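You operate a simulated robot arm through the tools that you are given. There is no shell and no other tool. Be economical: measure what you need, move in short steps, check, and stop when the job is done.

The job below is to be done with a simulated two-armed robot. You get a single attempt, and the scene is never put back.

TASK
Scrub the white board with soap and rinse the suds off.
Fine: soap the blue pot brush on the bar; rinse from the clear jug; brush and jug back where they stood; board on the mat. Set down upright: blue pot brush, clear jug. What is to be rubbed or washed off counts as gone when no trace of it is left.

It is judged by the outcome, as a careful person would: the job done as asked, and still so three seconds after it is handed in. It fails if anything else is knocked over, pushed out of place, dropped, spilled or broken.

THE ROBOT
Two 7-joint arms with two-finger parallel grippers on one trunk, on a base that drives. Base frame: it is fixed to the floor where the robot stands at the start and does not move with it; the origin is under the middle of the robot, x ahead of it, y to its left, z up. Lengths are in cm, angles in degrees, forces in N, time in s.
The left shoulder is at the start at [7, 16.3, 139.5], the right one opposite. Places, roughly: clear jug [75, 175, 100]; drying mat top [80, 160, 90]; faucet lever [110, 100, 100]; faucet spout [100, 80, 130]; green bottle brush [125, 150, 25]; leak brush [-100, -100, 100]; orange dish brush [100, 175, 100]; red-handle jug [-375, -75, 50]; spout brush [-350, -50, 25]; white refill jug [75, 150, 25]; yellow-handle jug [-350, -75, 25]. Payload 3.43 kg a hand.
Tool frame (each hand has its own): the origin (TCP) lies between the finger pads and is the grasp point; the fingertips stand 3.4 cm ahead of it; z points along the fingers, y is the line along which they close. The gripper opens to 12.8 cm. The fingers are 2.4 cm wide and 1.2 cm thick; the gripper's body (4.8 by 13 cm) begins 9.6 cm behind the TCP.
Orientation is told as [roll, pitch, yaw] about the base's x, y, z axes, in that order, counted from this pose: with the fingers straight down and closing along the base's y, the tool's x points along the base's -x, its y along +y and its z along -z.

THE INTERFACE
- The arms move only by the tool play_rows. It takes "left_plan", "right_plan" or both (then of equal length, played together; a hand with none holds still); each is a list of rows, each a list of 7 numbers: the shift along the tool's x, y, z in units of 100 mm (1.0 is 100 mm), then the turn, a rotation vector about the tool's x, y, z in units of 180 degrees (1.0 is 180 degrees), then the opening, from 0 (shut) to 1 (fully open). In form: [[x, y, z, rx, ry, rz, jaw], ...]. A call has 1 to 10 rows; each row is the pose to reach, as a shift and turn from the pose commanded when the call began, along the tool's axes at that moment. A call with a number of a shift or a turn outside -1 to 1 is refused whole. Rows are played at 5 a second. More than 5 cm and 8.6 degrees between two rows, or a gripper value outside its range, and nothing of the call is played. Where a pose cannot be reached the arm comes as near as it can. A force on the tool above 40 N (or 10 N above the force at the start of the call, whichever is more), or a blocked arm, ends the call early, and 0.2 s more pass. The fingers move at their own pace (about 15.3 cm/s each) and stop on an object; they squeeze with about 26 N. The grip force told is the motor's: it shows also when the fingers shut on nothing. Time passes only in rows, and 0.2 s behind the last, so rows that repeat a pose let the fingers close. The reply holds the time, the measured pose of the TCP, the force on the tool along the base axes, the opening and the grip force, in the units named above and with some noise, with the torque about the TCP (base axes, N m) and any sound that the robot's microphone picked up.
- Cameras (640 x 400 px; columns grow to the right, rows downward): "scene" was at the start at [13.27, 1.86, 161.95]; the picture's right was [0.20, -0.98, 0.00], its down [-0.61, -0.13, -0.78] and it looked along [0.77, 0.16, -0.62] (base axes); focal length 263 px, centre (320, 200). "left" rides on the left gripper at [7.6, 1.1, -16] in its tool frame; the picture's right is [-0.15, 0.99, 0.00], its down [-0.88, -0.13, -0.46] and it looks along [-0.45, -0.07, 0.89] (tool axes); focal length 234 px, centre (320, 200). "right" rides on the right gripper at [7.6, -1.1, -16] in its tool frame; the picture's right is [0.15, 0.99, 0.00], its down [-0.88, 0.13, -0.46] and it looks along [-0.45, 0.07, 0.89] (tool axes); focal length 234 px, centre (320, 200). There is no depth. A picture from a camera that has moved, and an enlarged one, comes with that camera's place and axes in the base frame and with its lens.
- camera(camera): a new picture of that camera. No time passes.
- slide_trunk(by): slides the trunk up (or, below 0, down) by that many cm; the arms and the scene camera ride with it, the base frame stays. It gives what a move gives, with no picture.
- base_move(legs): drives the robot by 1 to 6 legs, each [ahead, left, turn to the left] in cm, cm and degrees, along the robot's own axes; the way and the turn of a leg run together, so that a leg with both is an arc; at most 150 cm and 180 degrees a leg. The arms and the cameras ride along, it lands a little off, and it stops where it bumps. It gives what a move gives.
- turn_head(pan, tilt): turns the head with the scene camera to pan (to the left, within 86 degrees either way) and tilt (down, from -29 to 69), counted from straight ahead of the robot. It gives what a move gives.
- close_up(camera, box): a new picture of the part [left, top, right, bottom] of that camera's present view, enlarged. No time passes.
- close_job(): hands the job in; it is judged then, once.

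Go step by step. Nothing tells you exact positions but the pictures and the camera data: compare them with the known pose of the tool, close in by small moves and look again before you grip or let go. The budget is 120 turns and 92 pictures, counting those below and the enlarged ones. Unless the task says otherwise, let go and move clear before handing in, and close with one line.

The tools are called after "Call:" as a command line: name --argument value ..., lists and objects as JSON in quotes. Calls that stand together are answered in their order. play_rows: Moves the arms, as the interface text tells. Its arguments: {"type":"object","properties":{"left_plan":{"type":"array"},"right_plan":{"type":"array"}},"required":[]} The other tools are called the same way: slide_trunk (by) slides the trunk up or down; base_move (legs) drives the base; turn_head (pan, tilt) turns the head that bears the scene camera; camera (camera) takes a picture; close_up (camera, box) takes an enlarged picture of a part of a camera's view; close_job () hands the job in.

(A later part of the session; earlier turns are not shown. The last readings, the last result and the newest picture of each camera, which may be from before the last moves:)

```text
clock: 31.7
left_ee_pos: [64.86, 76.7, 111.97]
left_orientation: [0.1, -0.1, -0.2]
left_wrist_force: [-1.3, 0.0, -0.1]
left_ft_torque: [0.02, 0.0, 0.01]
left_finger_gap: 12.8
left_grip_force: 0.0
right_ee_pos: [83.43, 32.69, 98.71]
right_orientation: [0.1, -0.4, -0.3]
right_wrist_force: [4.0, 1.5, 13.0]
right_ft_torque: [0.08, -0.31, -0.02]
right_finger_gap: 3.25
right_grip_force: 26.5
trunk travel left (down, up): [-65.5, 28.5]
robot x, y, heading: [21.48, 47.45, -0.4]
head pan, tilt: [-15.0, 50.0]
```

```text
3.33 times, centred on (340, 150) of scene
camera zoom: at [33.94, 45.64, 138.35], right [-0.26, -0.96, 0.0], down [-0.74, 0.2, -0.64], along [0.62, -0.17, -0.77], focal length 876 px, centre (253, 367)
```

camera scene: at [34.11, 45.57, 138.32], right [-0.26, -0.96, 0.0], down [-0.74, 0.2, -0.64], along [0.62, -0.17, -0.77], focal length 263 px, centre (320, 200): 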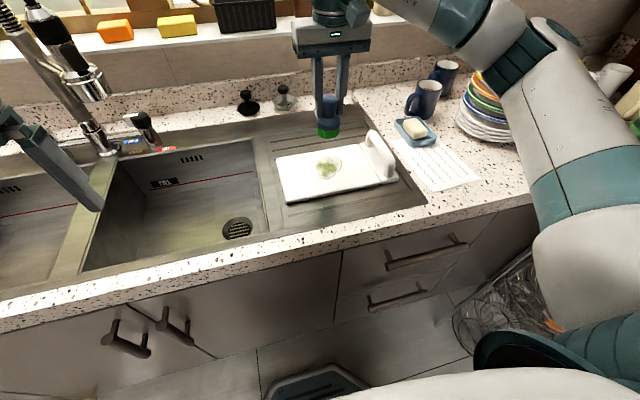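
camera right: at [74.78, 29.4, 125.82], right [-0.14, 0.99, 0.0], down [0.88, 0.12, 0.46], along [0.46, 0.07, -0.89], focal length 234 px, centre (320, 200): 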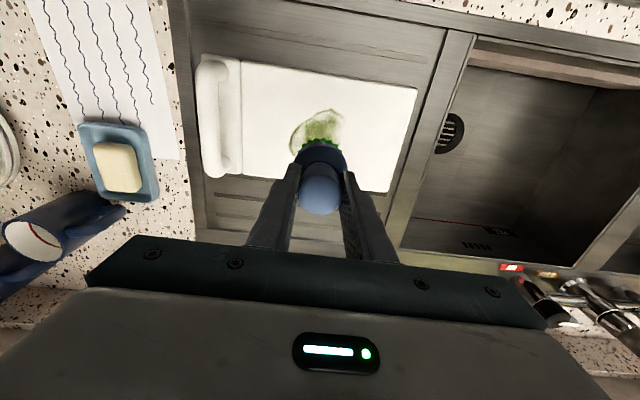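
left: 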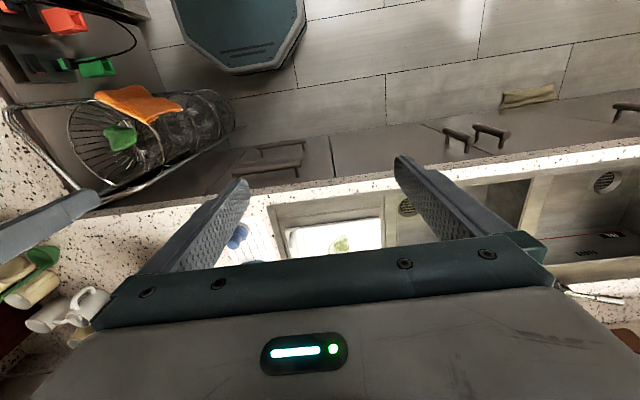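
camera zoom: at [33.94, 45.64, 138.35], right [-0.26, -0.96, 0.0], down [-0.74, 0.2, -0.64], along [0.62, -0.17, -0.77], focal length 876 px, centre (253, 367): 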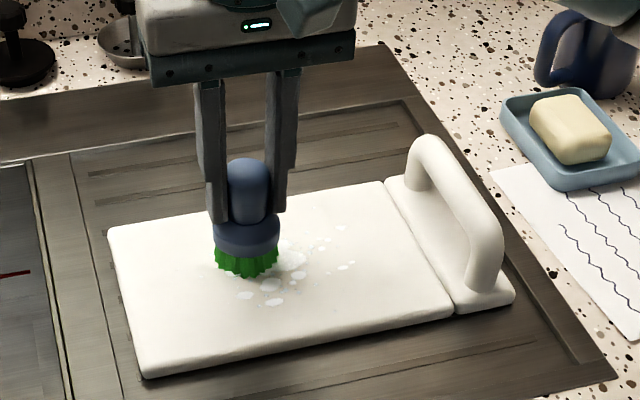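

Call:
play_rows --right_plan '[[-0.2, 0, 0, 0, 0, 0, 0], [-0.2, -0.2, 0, 0, 0, 0, 0], [-0.2, -0.4, 0, 0, 0, 0, 0], [-0.2, -0.6, 0, 0, 0, 0, 0], [-0.05, -0.6, 0, 0, 0, 0, 0], [-0.05, -0.4, 0, 0, 0, 0, 0], [-0.05, -0.2, 0, 0, 0, 0, 0], [0.1, -0.4, 0, 0, 0, 0, 0], [0.1, -0.6, 0, 0, 0, 0, 0], [0.25, -0.5, 0, 0, 0, 0, 0]]'

Call:
play_rows --right_plan '[[0, 0.2, 0, 0, 0, 0, 0], [0, 0.4, 0, 0, 0, 0, 0], [0, 0.7, 0, 0, 0, 0, 0], [0.15, 0.7, 0, 0, 0, 0, 0], [0.2, 0.5, 0, 0, 0, 0, 0], [0.2, 0.3, 0, 0, 0, 0, 0], [0, 0.3, -0.1, 0, 0, 0, 0], [0, 0.3, -0.5, 0, 0, 0, 0], [0, 0.3, -0.9, 0, 0, 0, 0]]'

Call:
close_up --camera "scene" --box '[260, 90, 420, 210]'

Call:
close_up --camera "right" --box '[180, 40, 440, 220]'

```text
clock: 33.9
left_ee_pos: [64.95, 76.73, 111.83]
left_orientation: [0.1, -0.2, -0.1]
left_wrist_force: [-0.4, 1.1, -0.4]
left_ft_torque: [-0.01, -0.01, 0.0]
left_finger_gap: 12.79
left_grip_force: 0.1
right_ee_pos: [80.92, 27.24, 98.72]
right_orientation: [0.0, -0.5, -0.5]
right_wrist_force: [4.2, -2.1, 12.2]
right_ft_torque: [-0.12, -0.27, 0.03]
right_finger_gap: 3.23
right_grip_force: 26.1
trunk travel left (down, up): [-65.5, 28.5]
robot x, y, heading: [21.85, 47.61, -0.4]
head pan, tilt: [-15.0, 50.0]
```

```text
clock: 35.9
left_ee_pos: [65.04, 76.66, 111.94]
left_orientation: [0.0, -0.1, -0.2]
left_wrist_force: [-0.2, 0.8, 0.0]
left_ft_torque: [0.0, 0.01, -0.03]
left_finger_gap: 12.81
left_grip_force: 0.1
right_ee_pos: [80.79, 30.43, 107.53]
right_orientation: [0.2, -0.3, -0.4]
right_wrist_force: [-0.6, -0.6, -0.7]
right_ft_torque: [-0.05, -0.01, 0.0]
right_finger_gap: 3.26
right_grip_force: 25.7
trunk travel left (down, up): [-65.5, 28.5]
robot x, y, heading: [21.93, 47.78, -0.4]
head pan, tilt: [-15.0, 50.0]
```

```text
3.33 times, centred on (340, 150) of scene
camera zoom: at [34.08, 45.64, 138.32], right [-0.26, -0.96, 0.0], down [-0.74, 0.2, -0.64], along [0.62, -0.17, -0.77], focal length 876 px, centre (253, 367)
```

zoom: 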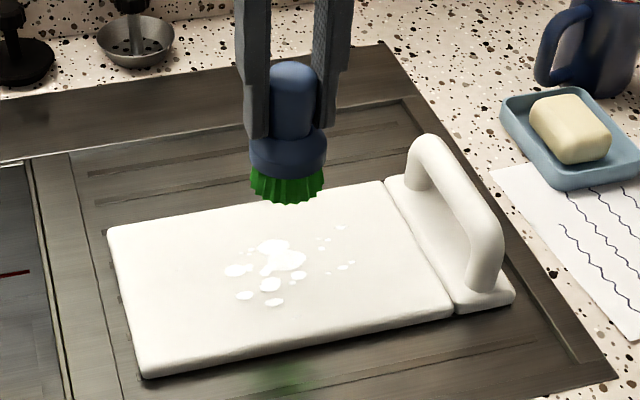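

```text
2.22 times, centred on (310, 130) of right
camera zoom: at [73.15, 29.47, 123.51], right [-0.14, 0.99, 0.0], down [0.88, 0.12, 0.46], along [0.46, 0.06, -0.89], focal length 520 px, centre (342, 356)
```

zoom: 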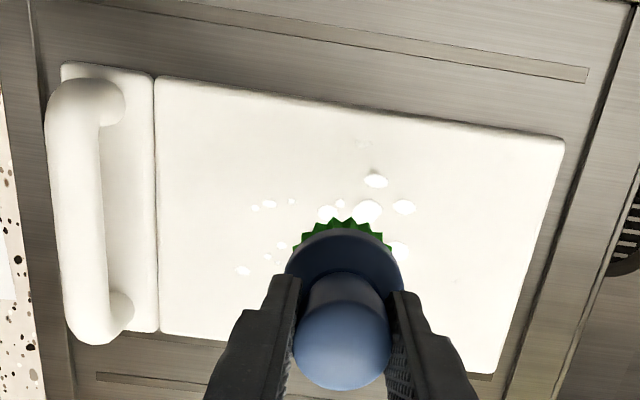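

The stain is gone and only suds remain. Now the brush goes back to its spot at (72, 0.8) on the paper.

Call:
play_rows --right_plan '[[0.2, 0, -0.2, 0, 0, 0, 0], [0.4, 0, -0.4, 0, 0, 0, 0], [0.4, 0, -0.4, 0, 0, 0, 0]]'

Call:
close_up --camera "scene" --box '[270, 130, 390, 210]'

Call:
base_move --legs '[[0, -29, 0.3]]'

```text
clock: 36.7
left_ee_pos: [65.12, 76.66, 111.92]
left_orientation: [0.0, 0.0, -0.2]
left_wrist_force: [-0.2, 0.1, 0.4]
left_ft_torque: [0.0, 0.02, -0.03]
left_finger_gap: 12.81
left_grip_force: 0.0
right_ee_pos: [76.86, 30.28, 111.45]
right_orientation: [0.1, -0.2, -0.4]
right_wrist_force: [0.5, -0.1, -0.7]
right_ft_torque: [0.02, 0.01, -0.01]
right_finger_gap: 3.25
right_grip_force: 26.2
trunk travel left (down, up): [-65.5, 28.5]
robot x, y, heading: [21.74, 47.36, -0.3]
head pan, tilt: [-15.0, 50.0]
```

```text
5.00 times, centred on (330, 170) of scene
camera zoom: at [34.18, 45.6, 138.32], right [-0.26, -0.96, 0.0], down [-0.74, 0.2, -0.64], along [0.62, -0.17, -0.77], focal length 1314 px, centre (270, 350)
```

zoom: 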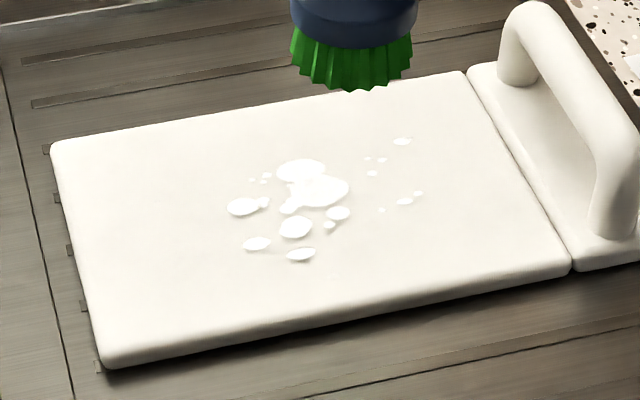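

```text
clock: 38.7
left_ee_pos: [64.98, 48.11, 111.91]
left_orientation: [0.0, 0.0, -0.2]
left_wrist_force: [-0.4, -0.6, -0.3]
left_ft_torque: [-0.02, -0.04, 0.01]
left_finger_gap: 12.83
left_grip_force: 0.0
right_ee_pos: [76.85, 1.79, 111.42]
right_orientation: [0.1, -0.3, -0.4]
right_wrist_force: [0.2, -0.4, -0.1]
right_ft_torque: [-0.01, -0.01, 0.01]
right_finger_gap: 3.24
right_grip_force: 26.1
trunk travel left (down, up): [-65.5, 28.5]
robot x, y, heading: [21.9, 19.12, -0.3]
head pan, tilt: [-15.0, 50.0]
```

Call:
play_rows --right_plan '[[0.24, -0.05, 0.2, 0, 0, 0, 0], [0.48, -0.11, 0.5, 0, 0, 0, 0], [0.48, -0.11, 0.8, 0, 0, 0, 0], [0.48, -0.11, 1.0, 0, 0, 0, 0]]'

Call:
play_rows --right_plan '[[0, 0, 0.15, 0, 0, 0, 0], [0, 0, 0.28, 0, 0, 0, 0], [0, 0, 0.34, 0, 0, 0, 0], [0, 0, 0.36, 0, 0, 0, 0]]'

Call:
close_up --camera "scene" --box '[290, 120, 410, 220]'

```text
clock: 39.7
left_ee_pos: [64.97, 48.07, 111.98]
left_orientation: [0.0, -0.1, -0.1]
left_wrist_force: [0.2, 0.0, 1.0]
left_ft_torque: [-0.02, 0.02, 0.0]
left_finger_gap: 12.78
left_grip_force: 0.1
right_ee_pos: [71.97, 0.64, 101.57]
right_orientation: [0.1, -0.2, -0.4]
right_wrist_force: [0.4, -1.1, -0.5]
right_ft_torque: [0.04, 0.0, 0.05]
right_finger_gap: 3.24
right_grip_force: 26.0
trunk travel left (down, up): [-65.5, 28.5]
robot x, y, heading: [21.99, 18.83, -0.5]
head pan, tilt: [-15.0, 50.0]
```

```text
clock: 40.7
left_ee_pos: [64.93, 48.04, 111.96]
left_orientation: [0.0, -0.1, -0.2]
left_wrist_force: [0.0, 0.2, -1.3]
left_ft_torque: [0.01, -0.01, -0.01]
left_finger_gap: 12.8
left_grip_force: 0.0
right_ee_pos: [72.01, 0.65, 97.92]
right_orientation: [0.1, -0.3, -0.4]
right_wrist_force: [-1.3, 0.0, -0.6]
right_ft_torque: [0.02, -0.02, -0.02]
right_finger_gap: 3.23
right_grip_force: 25.9
trunk travel left (down, up): [-65.5, 28.5]
robot x, y, heading: [21.57, 19.2, 0.1]
head pan, tilt: [-15.0, 50.0]
```

```text
4.00 times, centred on (350, 170) of scene
camera zoom: at [33.97, 17.01, 138.32], right [-0.26, -0.96, 0.0], down [-0.74, 0.2, -0.64], along [0.62, -0.17, -0.77], focal length 1052 px, centre (200, 320)
```

zoom: 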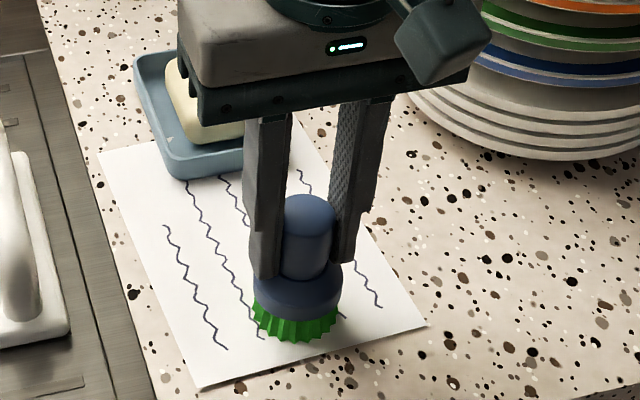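

Call:
play_rows --right_plan '[[0, 0, 0.02, 0, 0, 0, 0], [0, 0, 0.04, 0, 0, 0, 0]]'

```text
clock: 41.3
left_ee_pos: [64.61, 48.18, 111.98]
left_orientation: [0.1, -0.2, -0.2]
left_wrist_force: [0.2, -0.3, 1.0]
left_ft_torque: [-0.01, 0.0, 0.01]
left_finger_gap: 12.8
left_grip_force: 0.0
right_ee_pos: [72.06, 0.57, 97.68]
right_orientation: [0.2, -0.6, -0.5]
right_wrist_force: [3.7, -4.2, 31.4]
right_ft_torque: [-0.22, 0.06, 0.02]
right_finger_gap: 3.26
right_grip_force: 26.2
trunk travel left (down, up): [-65.5, 28.5]
robot x, y, heading: [21.58, 19.31, -0.2]
head pan, tilt: [-15.0, 50.0]
```

Call:
play_rows --right_plan '[[0, 0, -0.02, 0, 0, 0, 0], [0, 0, -0.035, 0, 0, 0, 0], [0, 0, -0.035, 0, 0, 0, 0.4], [0, 0, -0.035, 0, 0, 0, 0.7], [0, 0, -0.035, 0, 0, 0, 0.7], [0, 0, -0.3, 0, 0, 0, 0.7], [0, 0, -0.7, 0, 0, 0, 0.7], [0, 0, -1.0, 0, 0, 0, 0.7]]'

Call:
close_up --camera "scene" --box '[290, 120, 410, 220]'

```text
clock: 43.1
left_ee_pos: [64.89, 48.06, 111.85]
left_orientation: [0.0, -0.1, -0.1]
left_wrist_force: [0.1, 0.4, 0.1]
left_ft_torque: [0.01, 0.0, 0.01]
left_finger_gap: 12.77
left_grip_force: 0.0
right_ee_pos: [72.04, 0.92, 107.29]
right_orientation: [0.1, -0.3, -0.4]
right_wrist_force: [-0.1, 0.3, -0.3]
right_ft_torque: [-0.03, 0.01, 0.0]
right_finger_gap: 8.96
right_grip_force: 0.1
trunk travel left (down, up): [-65.5, 28.5]
robot x, y, heading: [21.52, 19.24, -0.1]
head pan, tilt: [-15.0, 50.0]
```

```text
4.00 times, centred on (350, 170) of scene
camera zoom: at [33.9, 17.03, 138.32], right [-0.26, -0.96, 0.0], down [-0.74, 0.2, -0.64], along [0.62, -0.17, -0.77], focal length 1052 px, centre (200, 320)
```

zoom: 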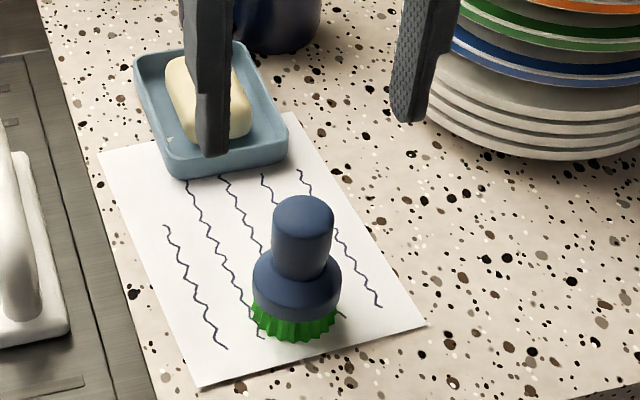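

The brush is back and upright. Now I raise the trunk, back off a little and drive left toward the jug.

Call:
slide_trunk --by 22

Call:
base_move --legs '[[-10, 0, 0], [0, 100, 0]]'

Call:
turn_head --pan 20 --tilt 45

Call:
camera --camera "scene"

```text
clock: 45.4
left_ee_pos: [64.94, 48.1, 134.01]
left_orientation: [-0.1, 0.0, -0.2]
left_wrist_force: [-0.2, 0.5, -0.3]
left_ft_torque: [-0.02, 0.02, 0.01]
left_finger_gap: 12.81
left_grip_force: 0.2
right_ee_pos: [72.12, 0.86, 129.24]
right_orientation: [0.1, -0.3, -0.5]
right_wrist_force: [0.7, 0.8, -0.1]
right_ft_torque: [0.0, 0.02, 0.03]
right_finger_gap: 8.95
right_grip_force: 0.0
trunk travel left (down, up): [-87.5, 6.5]
robot x, y, heading: [21.63, 18.83, -0.6]
head pan, tilt: [-15.0, 50.0]
```

```text
clock: 51.3
left_ee_pos: [56.57, 146.87, 133.82]
left_orientation: [0.0, -0.1, -1.0]
left_wrist_force: [0.0, -0.5, 0.0]
left_ft_torque: [0.03, 0.0, -0.03]
left_finger_gap: 12.8
left_grip_force: 0.0
right_ee_pos: [63.29, 99.4, 129.22]
right_orientation: [0.1, -0.3, -1.1]
right_wrist_force: [0.6, -0.9, 0.0]
right_ft_torque: [0.0, 0.0, 0.0]
right_finger_gap: 8.97
right_grip_force: 0.1
trunk travel left (down, up): [-87.5, 6.5]
robot x, y, heading: [12.92, 118.17, -0.8]
head pan, tilt: [-15.0, 50.0]
```

```text
clock: 52.3
left_ee_pos: [56.58, 146.9, 133.79]
left_orientation: [0.0, -0.1, -0.9]
left_wrist_force: [0.5, 0.1, -0.3]
left_ft_torque: [0.01, -0.03, -0.05]
left_finger_gap: 12.81
left_grip_force: 0.0
right_ee_pos: [63.37, 99.49, 129.3]
right_orientation: [0.1, -0.2, -1.0]
right_wrist_force: [-0.2, -0.3, 0.3]
right_ft_torque: [0.02, -0.01, 0.01]
right_finger_gap: 8.95
right_grip_force: 0.1
trunk travel left (down, up): [-87.5, 6.5]
robot x, y, heading: [13.01, 118.64, -1.0]
head pan, tilt: [20.0, 45.0]
```

```text
55 pictures are left
camera scene: at [25.58, 120.93, 161.02], right [0.33, -0.95, 0.0], down [-0.67, -0.23, -0.71], along [0.67, 0.23, -0.71], focal length 263 px, centre (320, 200)
```

scene: 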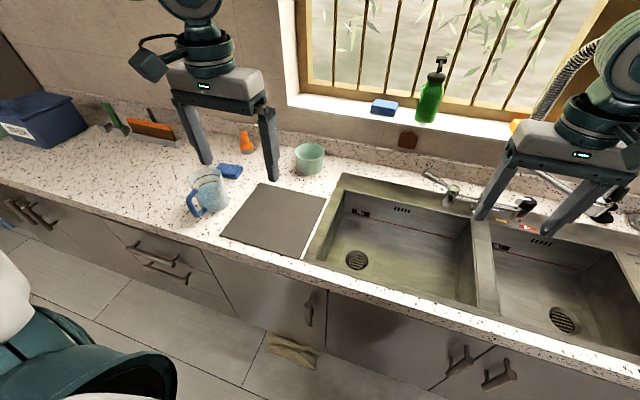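

Call:
close_up --camera "scene" --box '[160, 130, 340, 250]'

Call:
close_up --camera "left" --box '[0, 0, 640, 400]'

```text
3.33 times, centred on (250, 190) of scene
camera zoom: at [25.58, 120.93, 161.02], right [0.33, -0.95, 0.0], down [-0.67, -0.23, -0.71], along [0.67, 0.23, -0.71], focal length 876 px, centre (553, 233)
```

zoom: 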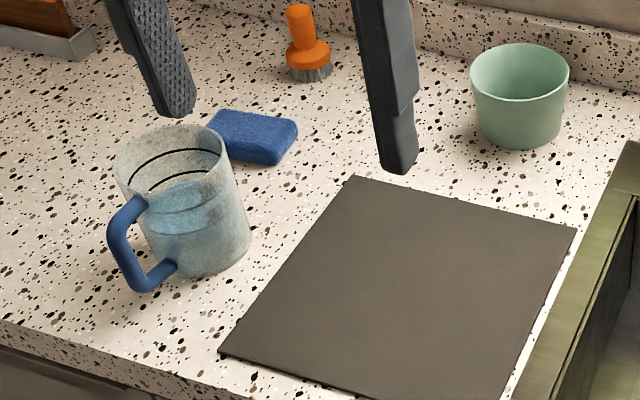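

```text
1.00 times, centred on (320, 200) of left (not enlarged: the box is as wide or as high as the picture)
camera zoom: at [49.01, 148.14, 149.83], right [0.16, 0.99, 0.0], down [0.88, -0.14, 0.46], along [0.45, -0.07, -0.89], focal length 234 px, centre (320, 200)
```

zoom: 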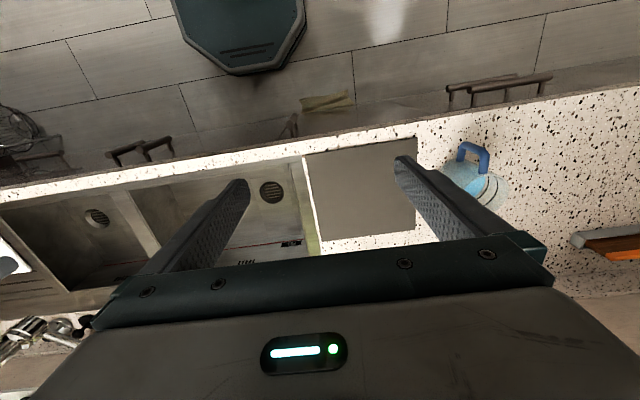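

The jug (water about half full) stands near (77, 179), about 11 cm wide and 13.5 cm tall, with its handle toward me. I'll drive further left to bring the left hand over it for an outside grip of the body.

Call:
base_move --legs '[[0, 32, 1]]'

Call:
camera --camera "left"

Call:
camera --camera "scene"

```text
clock: 54.5
left_ee_pos: [56.15, 179.68, 133.96]
left_orientation: [0.1, -0.1, 0.3]
left_wrist_force: [0.4, -0.2, -0.8]
left_ft_torque: [0.02, -0.01, 0.0]
left_finger_gap: 12.79
left_grip_force: 0.1
right_ee_pos: [63.88, 132.4, 129.26]
right_orientation: [0.3, -0.3, 0.1]
right_wrist_force: [-0.5, -0.2, 0.0]
right_ft_torque: [-0.01, 0.02, 0.0]
right_finger_gap: 8.97
right_grip_force: 0.1
trunk travel left (down, up): [-87.5, 6.5]
robot x, y, heading: [12.81, 150.28, 0.4]
head pan, tilt: [20.0, 45.0]
```

```text
52 pictures are left
camera left: at [48.6, 180.68, 149.89], right [0.14, 0.99, 0.0], down [0.88, -0.13, 0.46], along [0.45, -0.06, -0.89], focal length 234 px, centre (320, 200)
```

left: 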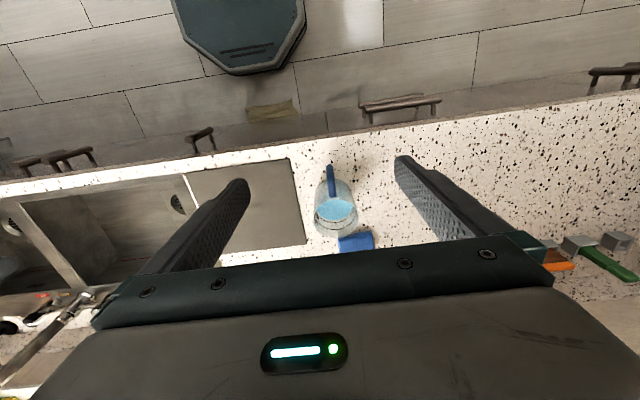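

```text
51 pictures are left
camera scene: at [25.73, 153.0, 161.02], right [0.35, -0.94, 0.0], down [-0.66, -0.24, -0.71], along [0.66, 0.25, -0.71], focal length 263 px, centre (320, 200)
```

scene: 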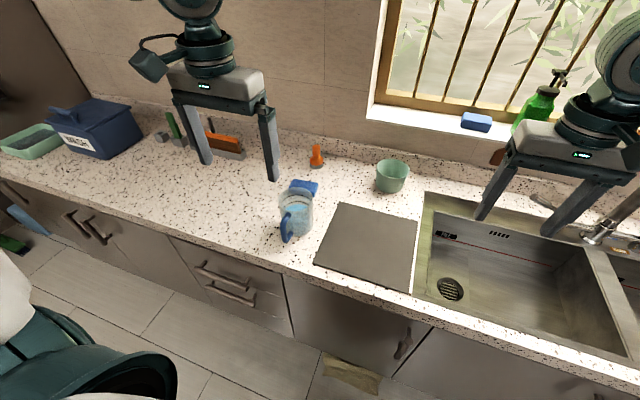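

Call:
close_up --camera "left" --box '[280, 150, 400, 260]'

Call:
close_up --camera "scene" --box '[260, 160, 340, 250]'

```text
3.64 times, centred on (340, 205) of left
camera zoom: at [48.6, 180.68, 149.89], right [0.14, 0.99, 0.0], down [0.88, -0.13, 0.46], along [0.45, -0.06, -0.89], focal length 852 px, centre (247, 182)
```

zoom: 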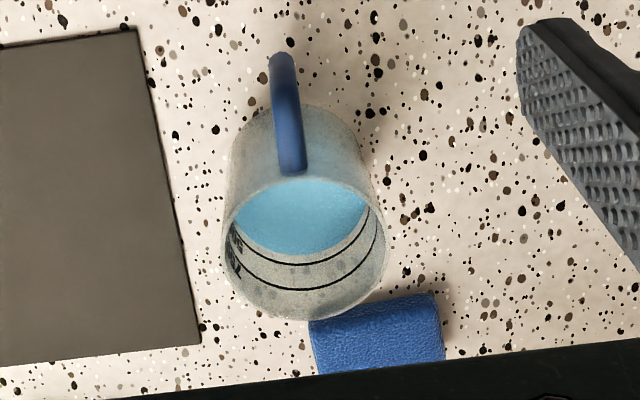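

```text
4.44 times, centred on (300, 205) of scene
camera zoom: at [25.73, 153.0, 161.02], right [0.35, -0.94, 0.0], down [-0.66, -0.24, -0.71], along [0.66, 0.25, -0.71], focal length 1168 px, centre (409, 178)
```

zoom: 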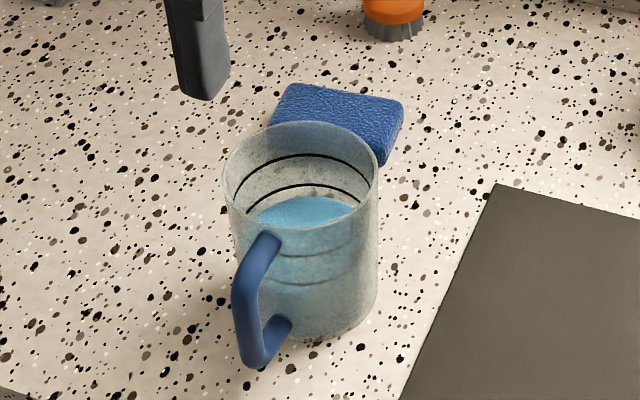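

Call:
slide_trunk --by -22

Call:
base_move --legs '[[9, 0, -0.4]]'

Call:
play_rows --left_plan '[[-0.4, 0.0, 0, 0, 0, 0, 1], [-0.8, 0.0, 0, 0, 0, 0, 1], [-0.95, 0.0, 0, 0, 0, 0, 1], [-0.95, 0.0, 0, 0, 0, 0, 1]]'

Call:
camera --camera "left"

```text
clock: 56.8
left_ee_pos: [56.23, 179.83, 111.89]
left_orientation: [0.0, -0.2, 0.2]
left_wrist_force: [0.5, 0.5, 0.6]
left_ft_torque: [0.02, -0.03, 0.01]
left_finger_gap: 12.82
left_grip_force: 0.0
right_ee_pos: [63.88, 132.72, 107.36]
right_orientation: [0.0, -0.3, 0.1]
right_wrist_force: [-0.3, -0.9, -0.9]
right_ft_torque: [0.01, -0.04, 0.0]
right_finger_gap: 8.96
right_grip_force: 0.0
trunk travel left (down, up): [-65.5, 28.5]
robot x, y, heading: [13.16, 150.75, 0.4]
head pan, tilt: [20.0, 45.0]
```

```text
clock: 57.9
left_ee_pos: [65.27, 179.51, 111.79]
left_orientation: [0.0, -0.2, -0.1]
left_wrist_force: [-0.2, 0.5, 0.2]
left_ft_torque: [0.0, 0.03, 0.01]
left_finger_gap: 12.81
left_grip_force: 0.1
right_ee_pos: [72.47, 132.21, 107.28]
right_orientation: [0.1, -0.2, -0.4]
right_wrist_force: [0.2, 0.1, -0.3]
right_ft_torque: [0.01, 0.0, 0.01]
right_finger_gap: 8.93
right_grip_force: 0.1
trunk travel left (down, up): [-65.5, 28.5]
robot x, y, heading: [21.89, 150.28, -0.0]
head pan, tilt: [20.0, 45.0]
```

```text
clock: 58.9
left_ee_pos: [74.77, 179.32, 111.87]
left_orientation: [0.0, -0.2, -0.1]
left_wrist_force: [-0.2, -1.0, 0.3]
left_ft_torque: [0.0, -0.03, -0.02]
left_finger_gap: 12.78
left_grip_force: 0.1
right_ee_pos: [72.57, 132.26, 107.26]
right_orientation: [0.1, -0.3, -0.5]
right_wrist_force: [-0.7, -0.1, 0.2]
right_ft_torque: [0.02, 0.02, 0.0]
right_finger_gap: 8.96
right_grip_force: 0.0
trunk travel left (down, up): [-65.5, 28.5]
robot x, y, heading: [22.17, 150.77, -0.3]
head pan, tilt: [20.0, 45.0]
```

```text
48 pictures are left
camera left: at [67.16, 180.52, 127.88], right [0.15, 0.99, 0.0], down [0.88, -0.13, 0.46], along [0.45, -0.07, -0.89], focal length 234 px, centre (320, 200)
```

left: 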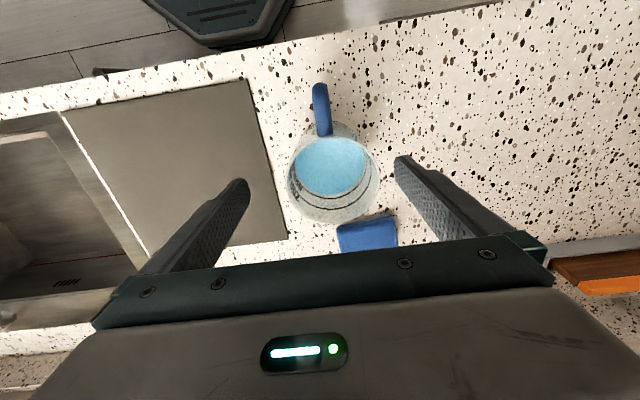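

Call:
play_rows --left_plan '[[-0.24, 0.12, 0, 0, 0, 0, 1], [-0.24, 0.12, 0.3, 0, 0, 0, 1], [-0.24, 0.12, 0.4, 0, 0, 0, 1]]'

Call:
camera --camera "left"

Call:
close_up --camera "scene" --box '[180, 60, 360, 200]'

```text
clock: 59.7
left_ee_pos: [77.24, 180.65, 107.93]
left_orientation: [0.0, -0.1, -0.1]
left_wrist_force: [0.0, 0.6, 0.9]
left_ft_torque: [0.02, 0.03, 0.05]
left_finger_gap: 12.83
left_grip_force: 0.1
right_ee_pos: [72.61, 132.23, 107.36]
right_orientation: [0.0, -0.3, -0.4]
right_wrist_force: [0.4, -0.3, -0.1]
right_ft_torque: [0.02, -0.02, 0.0]
right_finger_gap: 8.98
right_grip_force: 0.0
trunk travel left (down, up): [-65.5, 28.5]
robot x, y, heading: [22.05, 150.3, -0.6]
head pan, tilt: [20.0, 45.0]
```

```text
47 pictures are left
camera left: at [69.57, 181.81, 123.9], right [0.15, 0.99, 0.0], down [0.88, -0.13, 0.46], along [0.45, -0.07, -0.89], focal length 234 px, centre (320, 200)
```

left: 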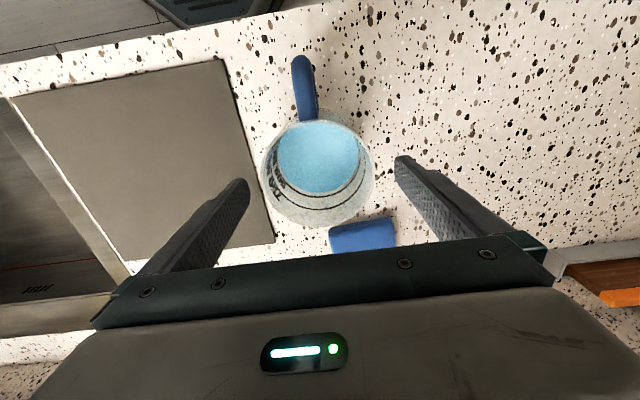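

```text
2.86 times, centred on (270, 130) of scene
camera zoom: at [34.57, 153.18, 139.02], right [0.34, -0.94, 0.0], down [-0.67, -0.24, -0.71], along [0.67, 0.24, -0.71], focal length 751 px, centre (463, 400)
```

zoom: 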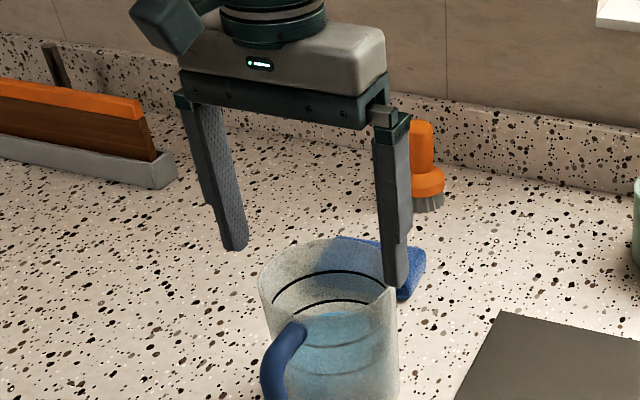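

Call:
play_rows --left_plan '[[0.0, -0.03, 0, 0, 0, 0, 1], [0.0, -0.03, 0.1, 0, 0, 0, 1], [0.0, -0.03, 0.17, 0, 0, 0, 1], [0.0, -0.03, 0.24, 0, 0, 0, 1]]'

Call:
close_up --camera "scene" --box '[210, 100, 350, 240]'

Call:
close_up --camera "left" --box '[200, 40, 460, 240]'

```text
clock: 60.7
left_ee_pos: [77.32, 180.28, 105.43]
left_orientation: [0.0, -0.1, -0.2]
left_wrist_force: [-0.5, -0.4, 0.3]
left_ft_torque: [-0.05, 0.03, 0.03]
left_finger_gap: 12.81
left_grip_force: 0.0
right_ee_pos: [72.7, 132.18, 107.35]
right_orientation: [0.1, -0.2, -0.4]
right_wrist_force: [0.2, -0.1, -0.4]
right_ft_torque: [0.01, 0.02, -0.02]
right_finger_gap: 8.95
right_grip_force: 0.0
trunk travel left (down, up): [-65.5, 28.5]
robot x, y, heading: [21.94, 150.07, -0.2]
head pan, tilt: [20.0, 45.0]
```

```text
2.86 times, centred on (280, 170) of scene
camera zoom: at [34.6, 153.18, 139.02], right [0.34, -0.94, 0.0], down [-0.67, -0.24, -0.71], along [0.67, 0.24, -0.71], focal length 751 px, centre (434, 286)
```

zoom: 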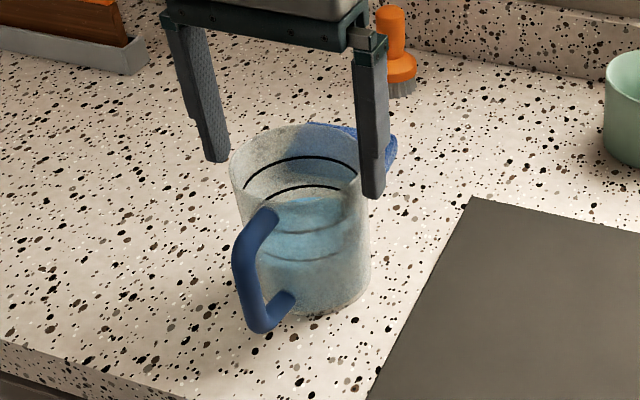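

```text
2.00 times, centred on (330, 140) of left
camera zoom: at [69.66, 181.47, 121.42], right [0.15, 0.99, 0.0], down [0.88, -0.13, 0.46], along [0.45, -0.07, -0.89], focal length 468 px, centre (300, 320)
```

zoom: 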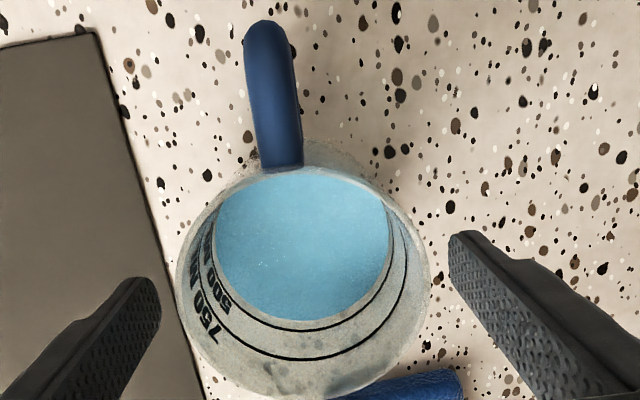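

Both fingers are outside the rim with clearance (marks 500/750 ml, water about 500 ml). Going down to mid body and closing.

Call:
play_rows --left_plan '[[0.02, 0.01, 0.2, 0, 0, 0, 1], [0.02, 0.01, 0.4, 0, 0, 0, 1], [0.02, 0.01, 0.6, 0, 0, 0, 1], [0.02, 0.01, 0.82, 0, 0, 0, 1], [0.02, 0.01, 0.82, 0, 0, 0, 0.9], [0.02, 0.01, 0.82, 0, 0, 0, 0.7], [0.02, 0.01, 0.82, 0, 0, 0, 0.5], [0.02, 0.01, 0.82, 0, 0, 0, 0.5]]'

Call:
close_up --camera "scene" --box '[210, 100, 350, 240]'

```text
clock: 62.5
left_ee_pos: [77.06, 180.33, 97.1]
left_orientation: [0.1, 0.0, -0.2]
left_wrist_force: [-0.2, -0.7, -0.1]
left_ft_torque: [-0.01, -0.09, 0.01]
left_finger_gap: 10.42
left_grip_force: 26.0
right_ee_pos: [72.65, 132.23, 107.25]
right_orientation: [0.2, -0.3, -0.4]
right_wrist_force: [0.5, 0.1, -1.0]
right_ft_torque: [0.01, 0.03, -0.01]
right_finger_gap: 8.95
right_grip_force: 0.0
trunk travel left (down, up): [-65.5, 28.5]
robot x, y, heading: [21.79, 150.05, -0.4]
head pan, tilt: [20.0, 45.0]
```

```text
2.86 times, centred on (280, 170) of scene
camera zoom: at [34.63, 153.22, 139.0], right [0.34, -0.94, 0.0], down [-0.67, -0.24, -0.71], along [0.66, 0.24, -0.71], focal length 751 px, centre (434, 286)
```

zoom: 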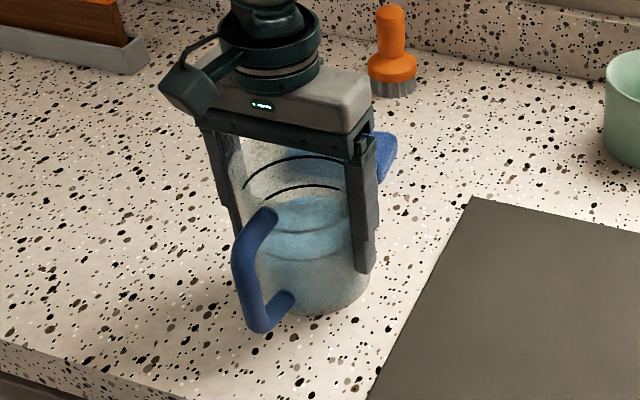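

Call:
play_rows --left_plan '[[0, 0, -0.05, 0, 0, 0, 0.5], [0, 0, -0.15, 0, 0, 0, 0.5], [0, 0, -0.3, 0, 0, 0, 0.5], [0, 0, -0.5, 0, 0, 0, 0.5], [0, 0, -0.7, 0, 0, 0, 0.5], [0, 0, -0.8, 0, 0, 0, 0.5], [0, 0, -0.8, 0, 0, 0, 0.5]]'

Call:
close_up --camera "scene" --box '[210, 80, 350, 220]'

```text
clock: 64.1
left_ee_pos: [77.0, 180.48, 105.27]
left_orientation: [0.0, 0.0, -0.2]
left_wrist_force: [-0.2, -0.3, -5.0]
left_ft_torque: [-0.02, -0.07, 0.0]
left_finger_gap: 10.45
left_grip_force: 25.9
right_ee_pos: [72.69, 132.35, 107.32]
right_orientation: [0.1, -0.3, -0.3]
right_wrist_force: [1.1, 0.0, -0.2]
right_ft_torque: [-0.02, 0.01, 0.01]
right_finger_gap: 8.96
right_grip_force: 0.1
trunk travel left (down, up): [-65.5, 28.5]
robot x, y, heading: [22.03, 150.27, -0.1]
head pan, tilt: [20.0, 45.0]
```

```text
2.86 times, centred on (280, 150) of scene
camera zoom: at [34.65, 153.22, 139.01], right [0.34, -0.94, 0.0], down [-0.67, -0.24, -0.71], along [0.66, 0.24, -0.71], focal length 751 px, centre (434, 343)
```

zoom: 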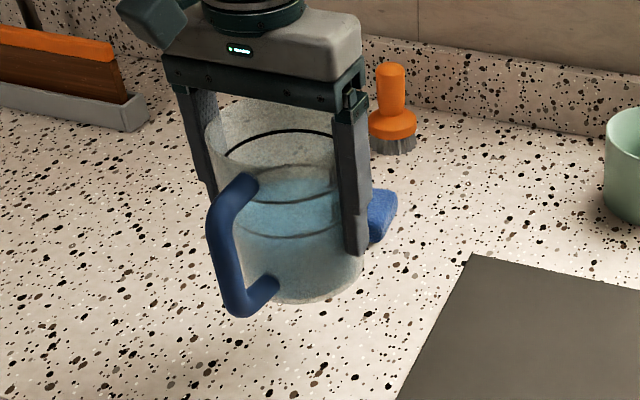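

Jug lifted level, weight about 0.5 kg. I draw it in toward the midline, tuck the right hand back, and drive right to the board.

Call:
play_rows --left_plan '[[0.1, -0.1, 0, 0, 0, 0, 0.5], [0.25, -0.25, 0, 0, 0, 0, 0.5], [0.4, -0.4, 0, 0, 0, 0, 0.5], [0.55, -0.6, 0, 0, 0, 0, 0.5], [0.7, -0.8, 0, 0, 0, 0, 0.5], [0.85, -0.95, -0.05, 0, 0, 0, 0.5], [0.9, -1.0, -0.1, 0, 0, 0, 0.5], [0.9, -1.0, -0.1, 0, 0, 0, 0.5]]' --right_plan '[[0.1, 0, -0.1, 0, 0, 0, 0.7], [0.25, 0, -0.2, 0, 0, 0, 0.7], [0.4, 0, -0.3, 0, 0, 0, 0.7], [0.55, 0, -0.4, 0, 0, 0, 0.7], [0.7, 0, -0.5, 0, 0, 0, 0.7], [0.85, -0.1, -0.6, 0, 0, 0, 0.7], [1.0, -0.1, -0.6, 0, 0, 0, 0.7], [1.0, -0.1, -0.6, 0, 0, 0, 0.7]]'

Call:
base_move --legs '[[0, -70, 0], [0, -67, 0]]'

Call:
turn_head --pan 0 --tilt 45

Call:
camera --camera "scene"

```text
clock: 65.9
left_ee_pos: [68.06, 170.61, 106.25]
left_orientation: [0.0, 0.0, -0.2]
left_wrist_force: [0.0, 0.4, -5.2]
left_ft_torque: [-0.02, -0.06, -0.01]
left_finger_gap: 10.43
left_grip_force: 25.9
right_ee_pos: [62.61, 131.24, 113.24]
right_orientation: [0.1, -0.4, -0.3]
right_wrist_force: [-1.3, -0.3, 0.1]
right_ft_torque: [-0.01, 0.0, 0.01]
right_finger_gap: 8.95
right_grip_force: 0.1
trunk travel left (down, up): [-65.5, 28.5]
robot x, y, heading: [21.63, 150.66, 0.1]
head pan, tilt: [20.0, 45.0]
```

```text
clock: 73.1
left_ee_pos: [67.04, 31.89, 106.26]
left_orientation: [0.1, 0.1, -0.1]
left_wrist_force: [0.0, 0.5, -5.0]
left_ft_torque: [0.0, -0.07, 0.02]
left_finger_gap: 10.43
left_grip_force: 25.4
right_ee_pos: [61.61, -7.44, 113.15]
right_orientation: [0.1, -0.3, -0.2]
right_wrist_force: [1.0, 0.5, -0.8]
right_ft_torque: [0.01, 0.05, 0.02]
right_finger_gap: 8.97
right_grip_force: 0.0
trunk travel left (down, up): [-65.5, 28.5]
robot x, y, heading: [21.01, 11.44, -0.1]
head pan, tilt: [20.0, 45.0]
```

```text
clock: 74.0
left_ee_pos: [67.04, 31.8, 106.17]
left_orientation: [0.0, -0.1, -0.1]
left_wrist_force: [0.1, 0.3, -4.4]
left_ft_torque: [0.0, -0.08, -0.01]
left_finger_gap: 10.42
left_grip_force: 25.9
right_ee_pos: [61.69, -7.5, 113.22]
right_orientation: [0.0, -0.4, -0.2]
right_wrist_force: [0.6, 0.1, 0.2]
right_ft_torque: [0.02, -0.01, 0.0]
right_finger_gap: 8.95
right_grip_force: 0.1
trunk travel left (down, up): [-65.5, 28.5]
robot x, y, heading: [21.06, 11.52, 0.2]
head pan, tilt: [0.0, 45.0]
```

```text
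41 pictures are left
camera scene: at [34.13, 11.57, 139.01], right [0.0, -1.0, 0.0], down [-0.71, 0.0, -0.71], along [0.71, 0.0, -0.71], focal length 263 px, centre (320, 200)
```

scene: 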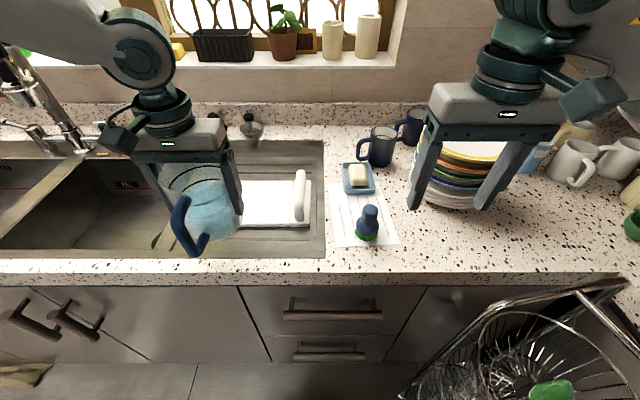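

Jug is over the near side of the drainer. I'll move it out so that, when tipped toward me, the lip is over the suds (x 78–85, y 25–34).

Call:
play_rows --left_plan '[[-0.2, 0, 0, 0, 0, 0, 0.5], [-0.4, 0, 0, 0, 0, 0, 0.5], [-0.6, 0, 0, 0, 0, 0, 0.5], [-0.8, -0.1, 0, 0, 0, 0, 0.5], [-1.0, -0.1, 0, 0, 0, 0, 0.5]]'

Call:
play_rows --left_plan '[[-0.25, 0, 0, 0, 0, 0, 0.5], [-0.5, 0, 0, 0, 0, 0, 0.5], [-0.75, 0, 0, 0, 0, 0, 0.5], [-1.0, 0, 0, 0, 0, 0, 0.5], [-1.0, 0, 0, 0, 0, 0, 0.5]]'

Call:
camera --camera "scene"

```text
clock: 75.2
left_ee_pos: [77.11, 30.87, 106.17]
left_orientation: [0.0, 0.0, -0.1]
left_wrist_force: [0.7, 0.6, -4.5]
left_ft_torque: [0.0, -0.09, 0.0]
left_finger_gap: 10.42
left_grip_force: 25.3
right_ee_pos: [61.63, -7.33, 113.19]
right_orientation: [0.2, -0.2, -0.3]
right_wrist_force: [0.2, 0.1, 0.6]
right_ft_torque: [-0.02, 0.01, -0.03]
right_finger_gap: 8.94
right_grip_force: 0.2
trunk travel left (down, up): [-65.5, 28.5]
robot x, y, heading: [21.08, 11.43, -0.0]
head pan, tilt: [0.0, 45.0]
```

```text
clock: 76.4
left_ee_pos: [86.21, 31.65, 106.31]
left_orientation: [-0.2, -0.2, -0.1]
left_wrist_force: [-0.3, -0.3, -5.4]
left_ft_torque: [0.04, -0.07, 0.01]
left_finger_gap: 10.43
left_grip_force: 25.9
left hand out of reach, approached as far as the arm can: row 4, 5
right_ee_pos: [61.53, -7.6, 113.29]
right_orientation: [0.1, -0.4, -0.2]
right_wrist_force: [0.2, -0.1, 0.2]
right_ft_torque: [-0.01, 0.01, -0.01]
right_finger_gap: 8.97
right_grip_force: 0.1
trunk travel left (down, up): [-65.5, 28.5]
robot x, y, heading: [21.18, 11.71, -0.2]
head pan, tilt: [0.0, 45.0]
```

```text
40 pictures are left
camera scene: at [34.08, 11.52, 139.02], right [0.0, -1.0, 0.0], down [-0.71, 0.0, -0.71], along [0.71, 0.0, -0.71], focal length 263 px, centre (320, 200)
```

scene: 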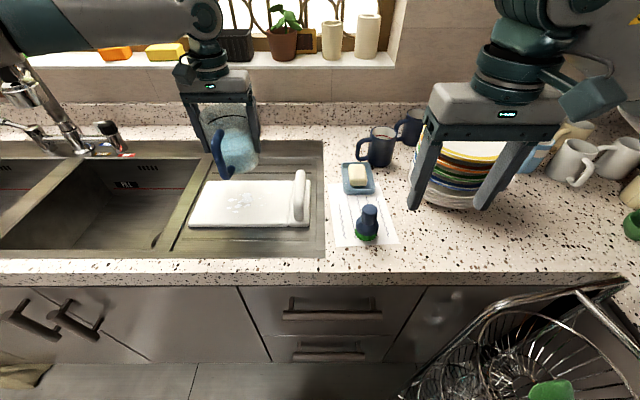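

Call:
play_rows --left_plan '[[-0.05, 0, 0, 0, -0.045, 0, 0.5], [-0.1, 0, 0, 0, -0.09, 0, 0.5], [-0.15, 0, 0, 0, -0.135, 0, 0.5], [-0.2, 0, 0, 0, -0.18, 0, 0.5], [-0.2, 0, 0, 0, -0.2, 0, 0.5], [-0.2, 0, 0, 0, -0.2, 0, 0.5]]'

Call:
camera --camera "scene"

```text
clock: 77.8
left_ee_pos: [88.35, 31.72, 106.26]
left_orientation: [0.1, -36.1, -0.1]
left_wrist_force: [0.1, 0.2, -5.2]
left_ft_torque: [0.03, 0.0, 0.0]
left_finger_gap: 10.43
left_grip_force: 26.2
right_ee_pos: [61.62, -7.59, 113.13]
right_orientation: [0.1, -0.3, -0.2]
right_wrist_force: [-0.1, -0.6, 0.5]
right_ft_torque: [-0.01, -0.02, -0.02]
right_finger_gap: 8.97
right_grip_force: 0.2
trunk travel left (down, up): [-65.5, 28.5]
robot x, y, heading: [20.94, 11.28, -0.0]
head pan, tilt: [0.0, 45.0]
```

```text
39 pictures are left
camera scene: at [34.15, 11.54, 139.01], right [0.0, -1.0, 0.0], down [-0.71, 0.0, -0.71], along [0.71, 0.0, -0.71], focal length 263 px, centre (320, 200)
```

scene: 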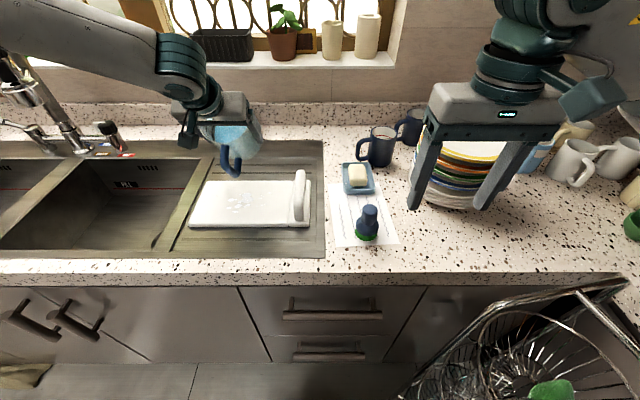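

Call:
close_up --camera "scene" --box '[170, 100, 330, 250]'

```text
2.67 times, centred on (250, 175) of scene
camera zoom: at [34.15, 11.54, 139.01], right [0.0, -1.0, 0.0], down [-0.71, 0.0, -0.71], along [0.71, 0.0, -0.71], focal length 701 px, centre (507, 267)
```

zoom: 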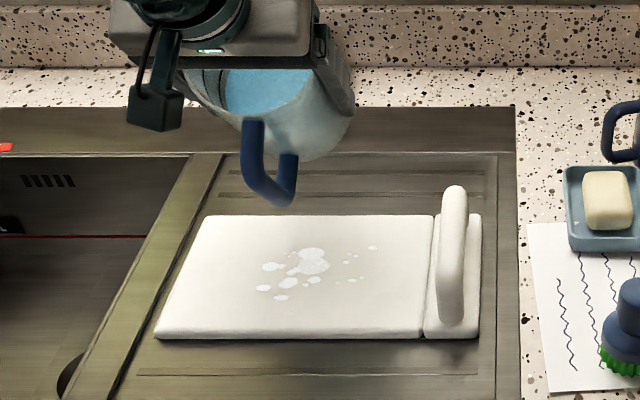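

The suds lie at x 78–85, y 24–35. Now tipping further while sweeping the lip across them.

Call:
play_rows --left_plan '[[-0.022, 0.15, 0.14, 0, -0.03, 0, 0.5], [-0.044, 0.25, 0.28, 0, -0.06, 0, 0.5], [-0.044, 0.1, 0.28, 0, -0.09, 0, 0.5], [-0.044, -0.08, 0.28, 0, -0.11, 0, 0.5], [-0.044, -0.26, 0.28, 0, -0.125, 0, 0.5], [-0.044, -0.44, 0.28, 0, -0.14, 0, 0.5], [-0.044, -0.62, 0.28, 0, -0.14, 0, 0.5]]'

Call:
close_up --camera "scene" --box '[170, 100, 330, 250]'

```text
clock: 79.4
left_ee_pos: [89.81, 26.55, 104.77]
left_orientation: [-0.1, -61.3, -0.1]
left_wrist_force: [-0.6, 0.4, -4.4]
left_ft_torque: [0.02, 0.0, 0.0]
left_finger_gap: 10.45
left_grip_force: 26.2
left hand out of reach, approached as far as the arm can: row 7
right_ee_pos: [61.66, -7.6, 113.22]
right_orientation: [0.1, -0.3, -0.2]
right_wrist_force: [-0.1, 0.0, -0.4]
right_ft_torque: [-0.01, 0.0, -0.02]
right_finger_gap: 8.96
right_grip_force: 0.0
trunk travel left (down, up): [-65.5, 28.5]
robot x, y, heading: [21.4, 11.33, 0.0]
head pan, tilt: [0.0, 45.0]
```

```text
2.67 times, centred on (250, 175) of scene
camera zoom: at [34.09, 11.52, 139.02], right [0.0, -1.0, 0.0], down [-0.71, 0.0, -0.71], along [0.71, 0.0, -0.71], focal length 701 px, centre (507, 267)
```

zoom: 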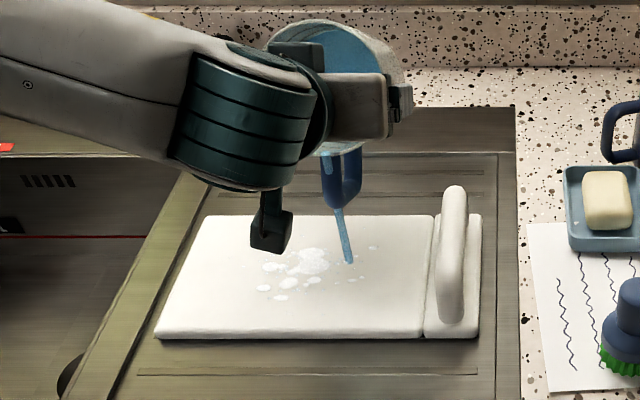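

The stream lands near (82, 27) and suds there vanish. Continuing to sweep across with more tilt.

Call:
play_rows --left_plan '[[0.06, 0.1, -0.1, 0, -0.01, 0, 0.5], [-0.06, 0.2, 0.1, 0, -0.015, 0, 0.5], [0, 0.32, 0, 0, -0.02, 0, 0.5], [0, 0.44, 0, 0, -0.025, 0, 0.5], [0, 0.56, 0, 0, -0.03, 0, 0.5], [0, 0.68, 0, 0, -0.035, 0, 0.5], [0, 0.8, 0, 0, -0.04, 0, 0.5], [0, 0.92, 0, 0, -0.045, 0, 0.5]]'

Call:
close_up --camera "scene" --box '[170, 100, 330, 250]'

```text
clock: 81.2
left_ee_pos: [90.0, 35.73, 104.76]
left_orientation: [-0.1, -69.3, -0.2]
left_wrist_force: [0.6, 0.4, -3.5]
left_ft_torque: [-0.01, 0.07, 0.01]
left_finger_gap: 10.42
left_grip_force: 25.4
right_ee_pos: [61.63, -7.43, 113.27]
right_orientation: [0.1, -0.3, -0.2]
right_wrist_force: [0.3, 0.5, -0.8]
right_ft_torque: [-0.03, 0.01, 0.04]
right_finger_gap: 8.95
right_grip_force: 0.1
trunk travel left (down, up): [-65.5, 28.5]
robot x, y, heading: [20.95, 11.43, -0.0]
head pan, tilt: [0.0, 45.0]
```

```text
2.67 times, centred on (250, 175) of scene
camera zoom: at [34.11, 11.61, 139.02], right [0.0, -1.0, 0.0], down [-0.71, 0.0, -0.71], along [0.71, 0.0, -0.71], focal length 701 px, centre (507, 267)
```

zoom: 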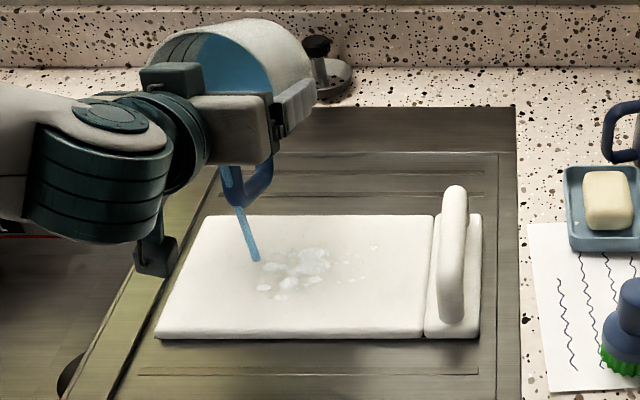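

Call:
play_rows --left_plan '[[0.04, -0.12, -0.1, 0, -0.005, 0, 0.5], [0.07, -0.24, -0.19, 0, -0.01, 0, 0.5], [0.09, -0.36, -0.25, 0, -0.015, 0, 0.5], [0.09, -0.46, -0.25, 0, -0.02, 0, 0.5], [0.06, -0.54, -0.15, 0, -0.025, 0, 0.5], [0.02, -0.54, -0.05, 0, -0.03, 0, 0.5], [-0.02, -0.52, 0.04, 0, -0.035, 0, 0.5], [-0.02, -0.6, 0.04, 0, -0.04, 0, 0.5], [0.02, -0.66, -0.05, 0, -0.045, 0, 0.5]]'

Call:
close_up --camera "scene" --box '[170, 100, 330, 250]'

```text
clock: 83.2
left_ee_pos: [89.39, 29.68, 105.19]
left_orientation: [-0.1, -77.3, 0.0]
left_wrist_force: [-1.3, 0.4, -2.1]
left_ft_torque: [-0.01, 0.05, -0.02]
left_finger_gap: 10.39
left_grip_force: 26.3
left hand out of reach, approached as far as the arm can: row 9
right_ee_pos: [61.5, -7.52, 113.21]
right_orientation: [0.0, -0.2, -0.2]
right_wrist_force: [0.3, 0.2, 0.0]
right_ft_torque: [-0.01, -0.01, -0.01]
right_finger_gap: 8.99
right_grip_force: 0.0
trunk travel left (down, up): [-65.5, 28.5]
robot x, y, heading: [21.16, 11.56, -0.3]
head pan, tilt: [0.0, 45.0]
```

```text
2.67 times, centred on (250, 175) of scene
camera zoom: at [34.07, 11.58, 139.02], right [0.0, -1.0, 0.0], down [-0.71, 0.0, -0.71], along [0.71, 0.0, -0.71], focal length 701 px, centre (507, 267)
```

zoom: 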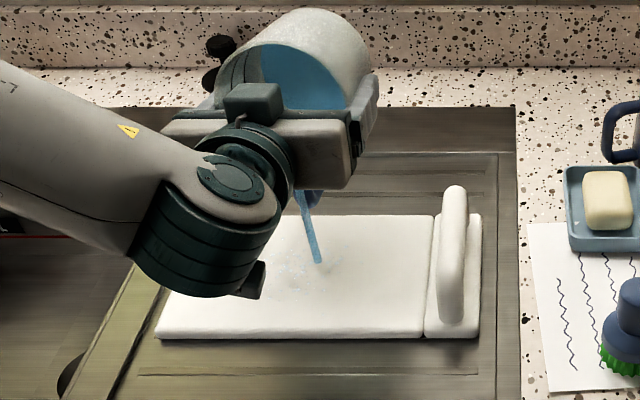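

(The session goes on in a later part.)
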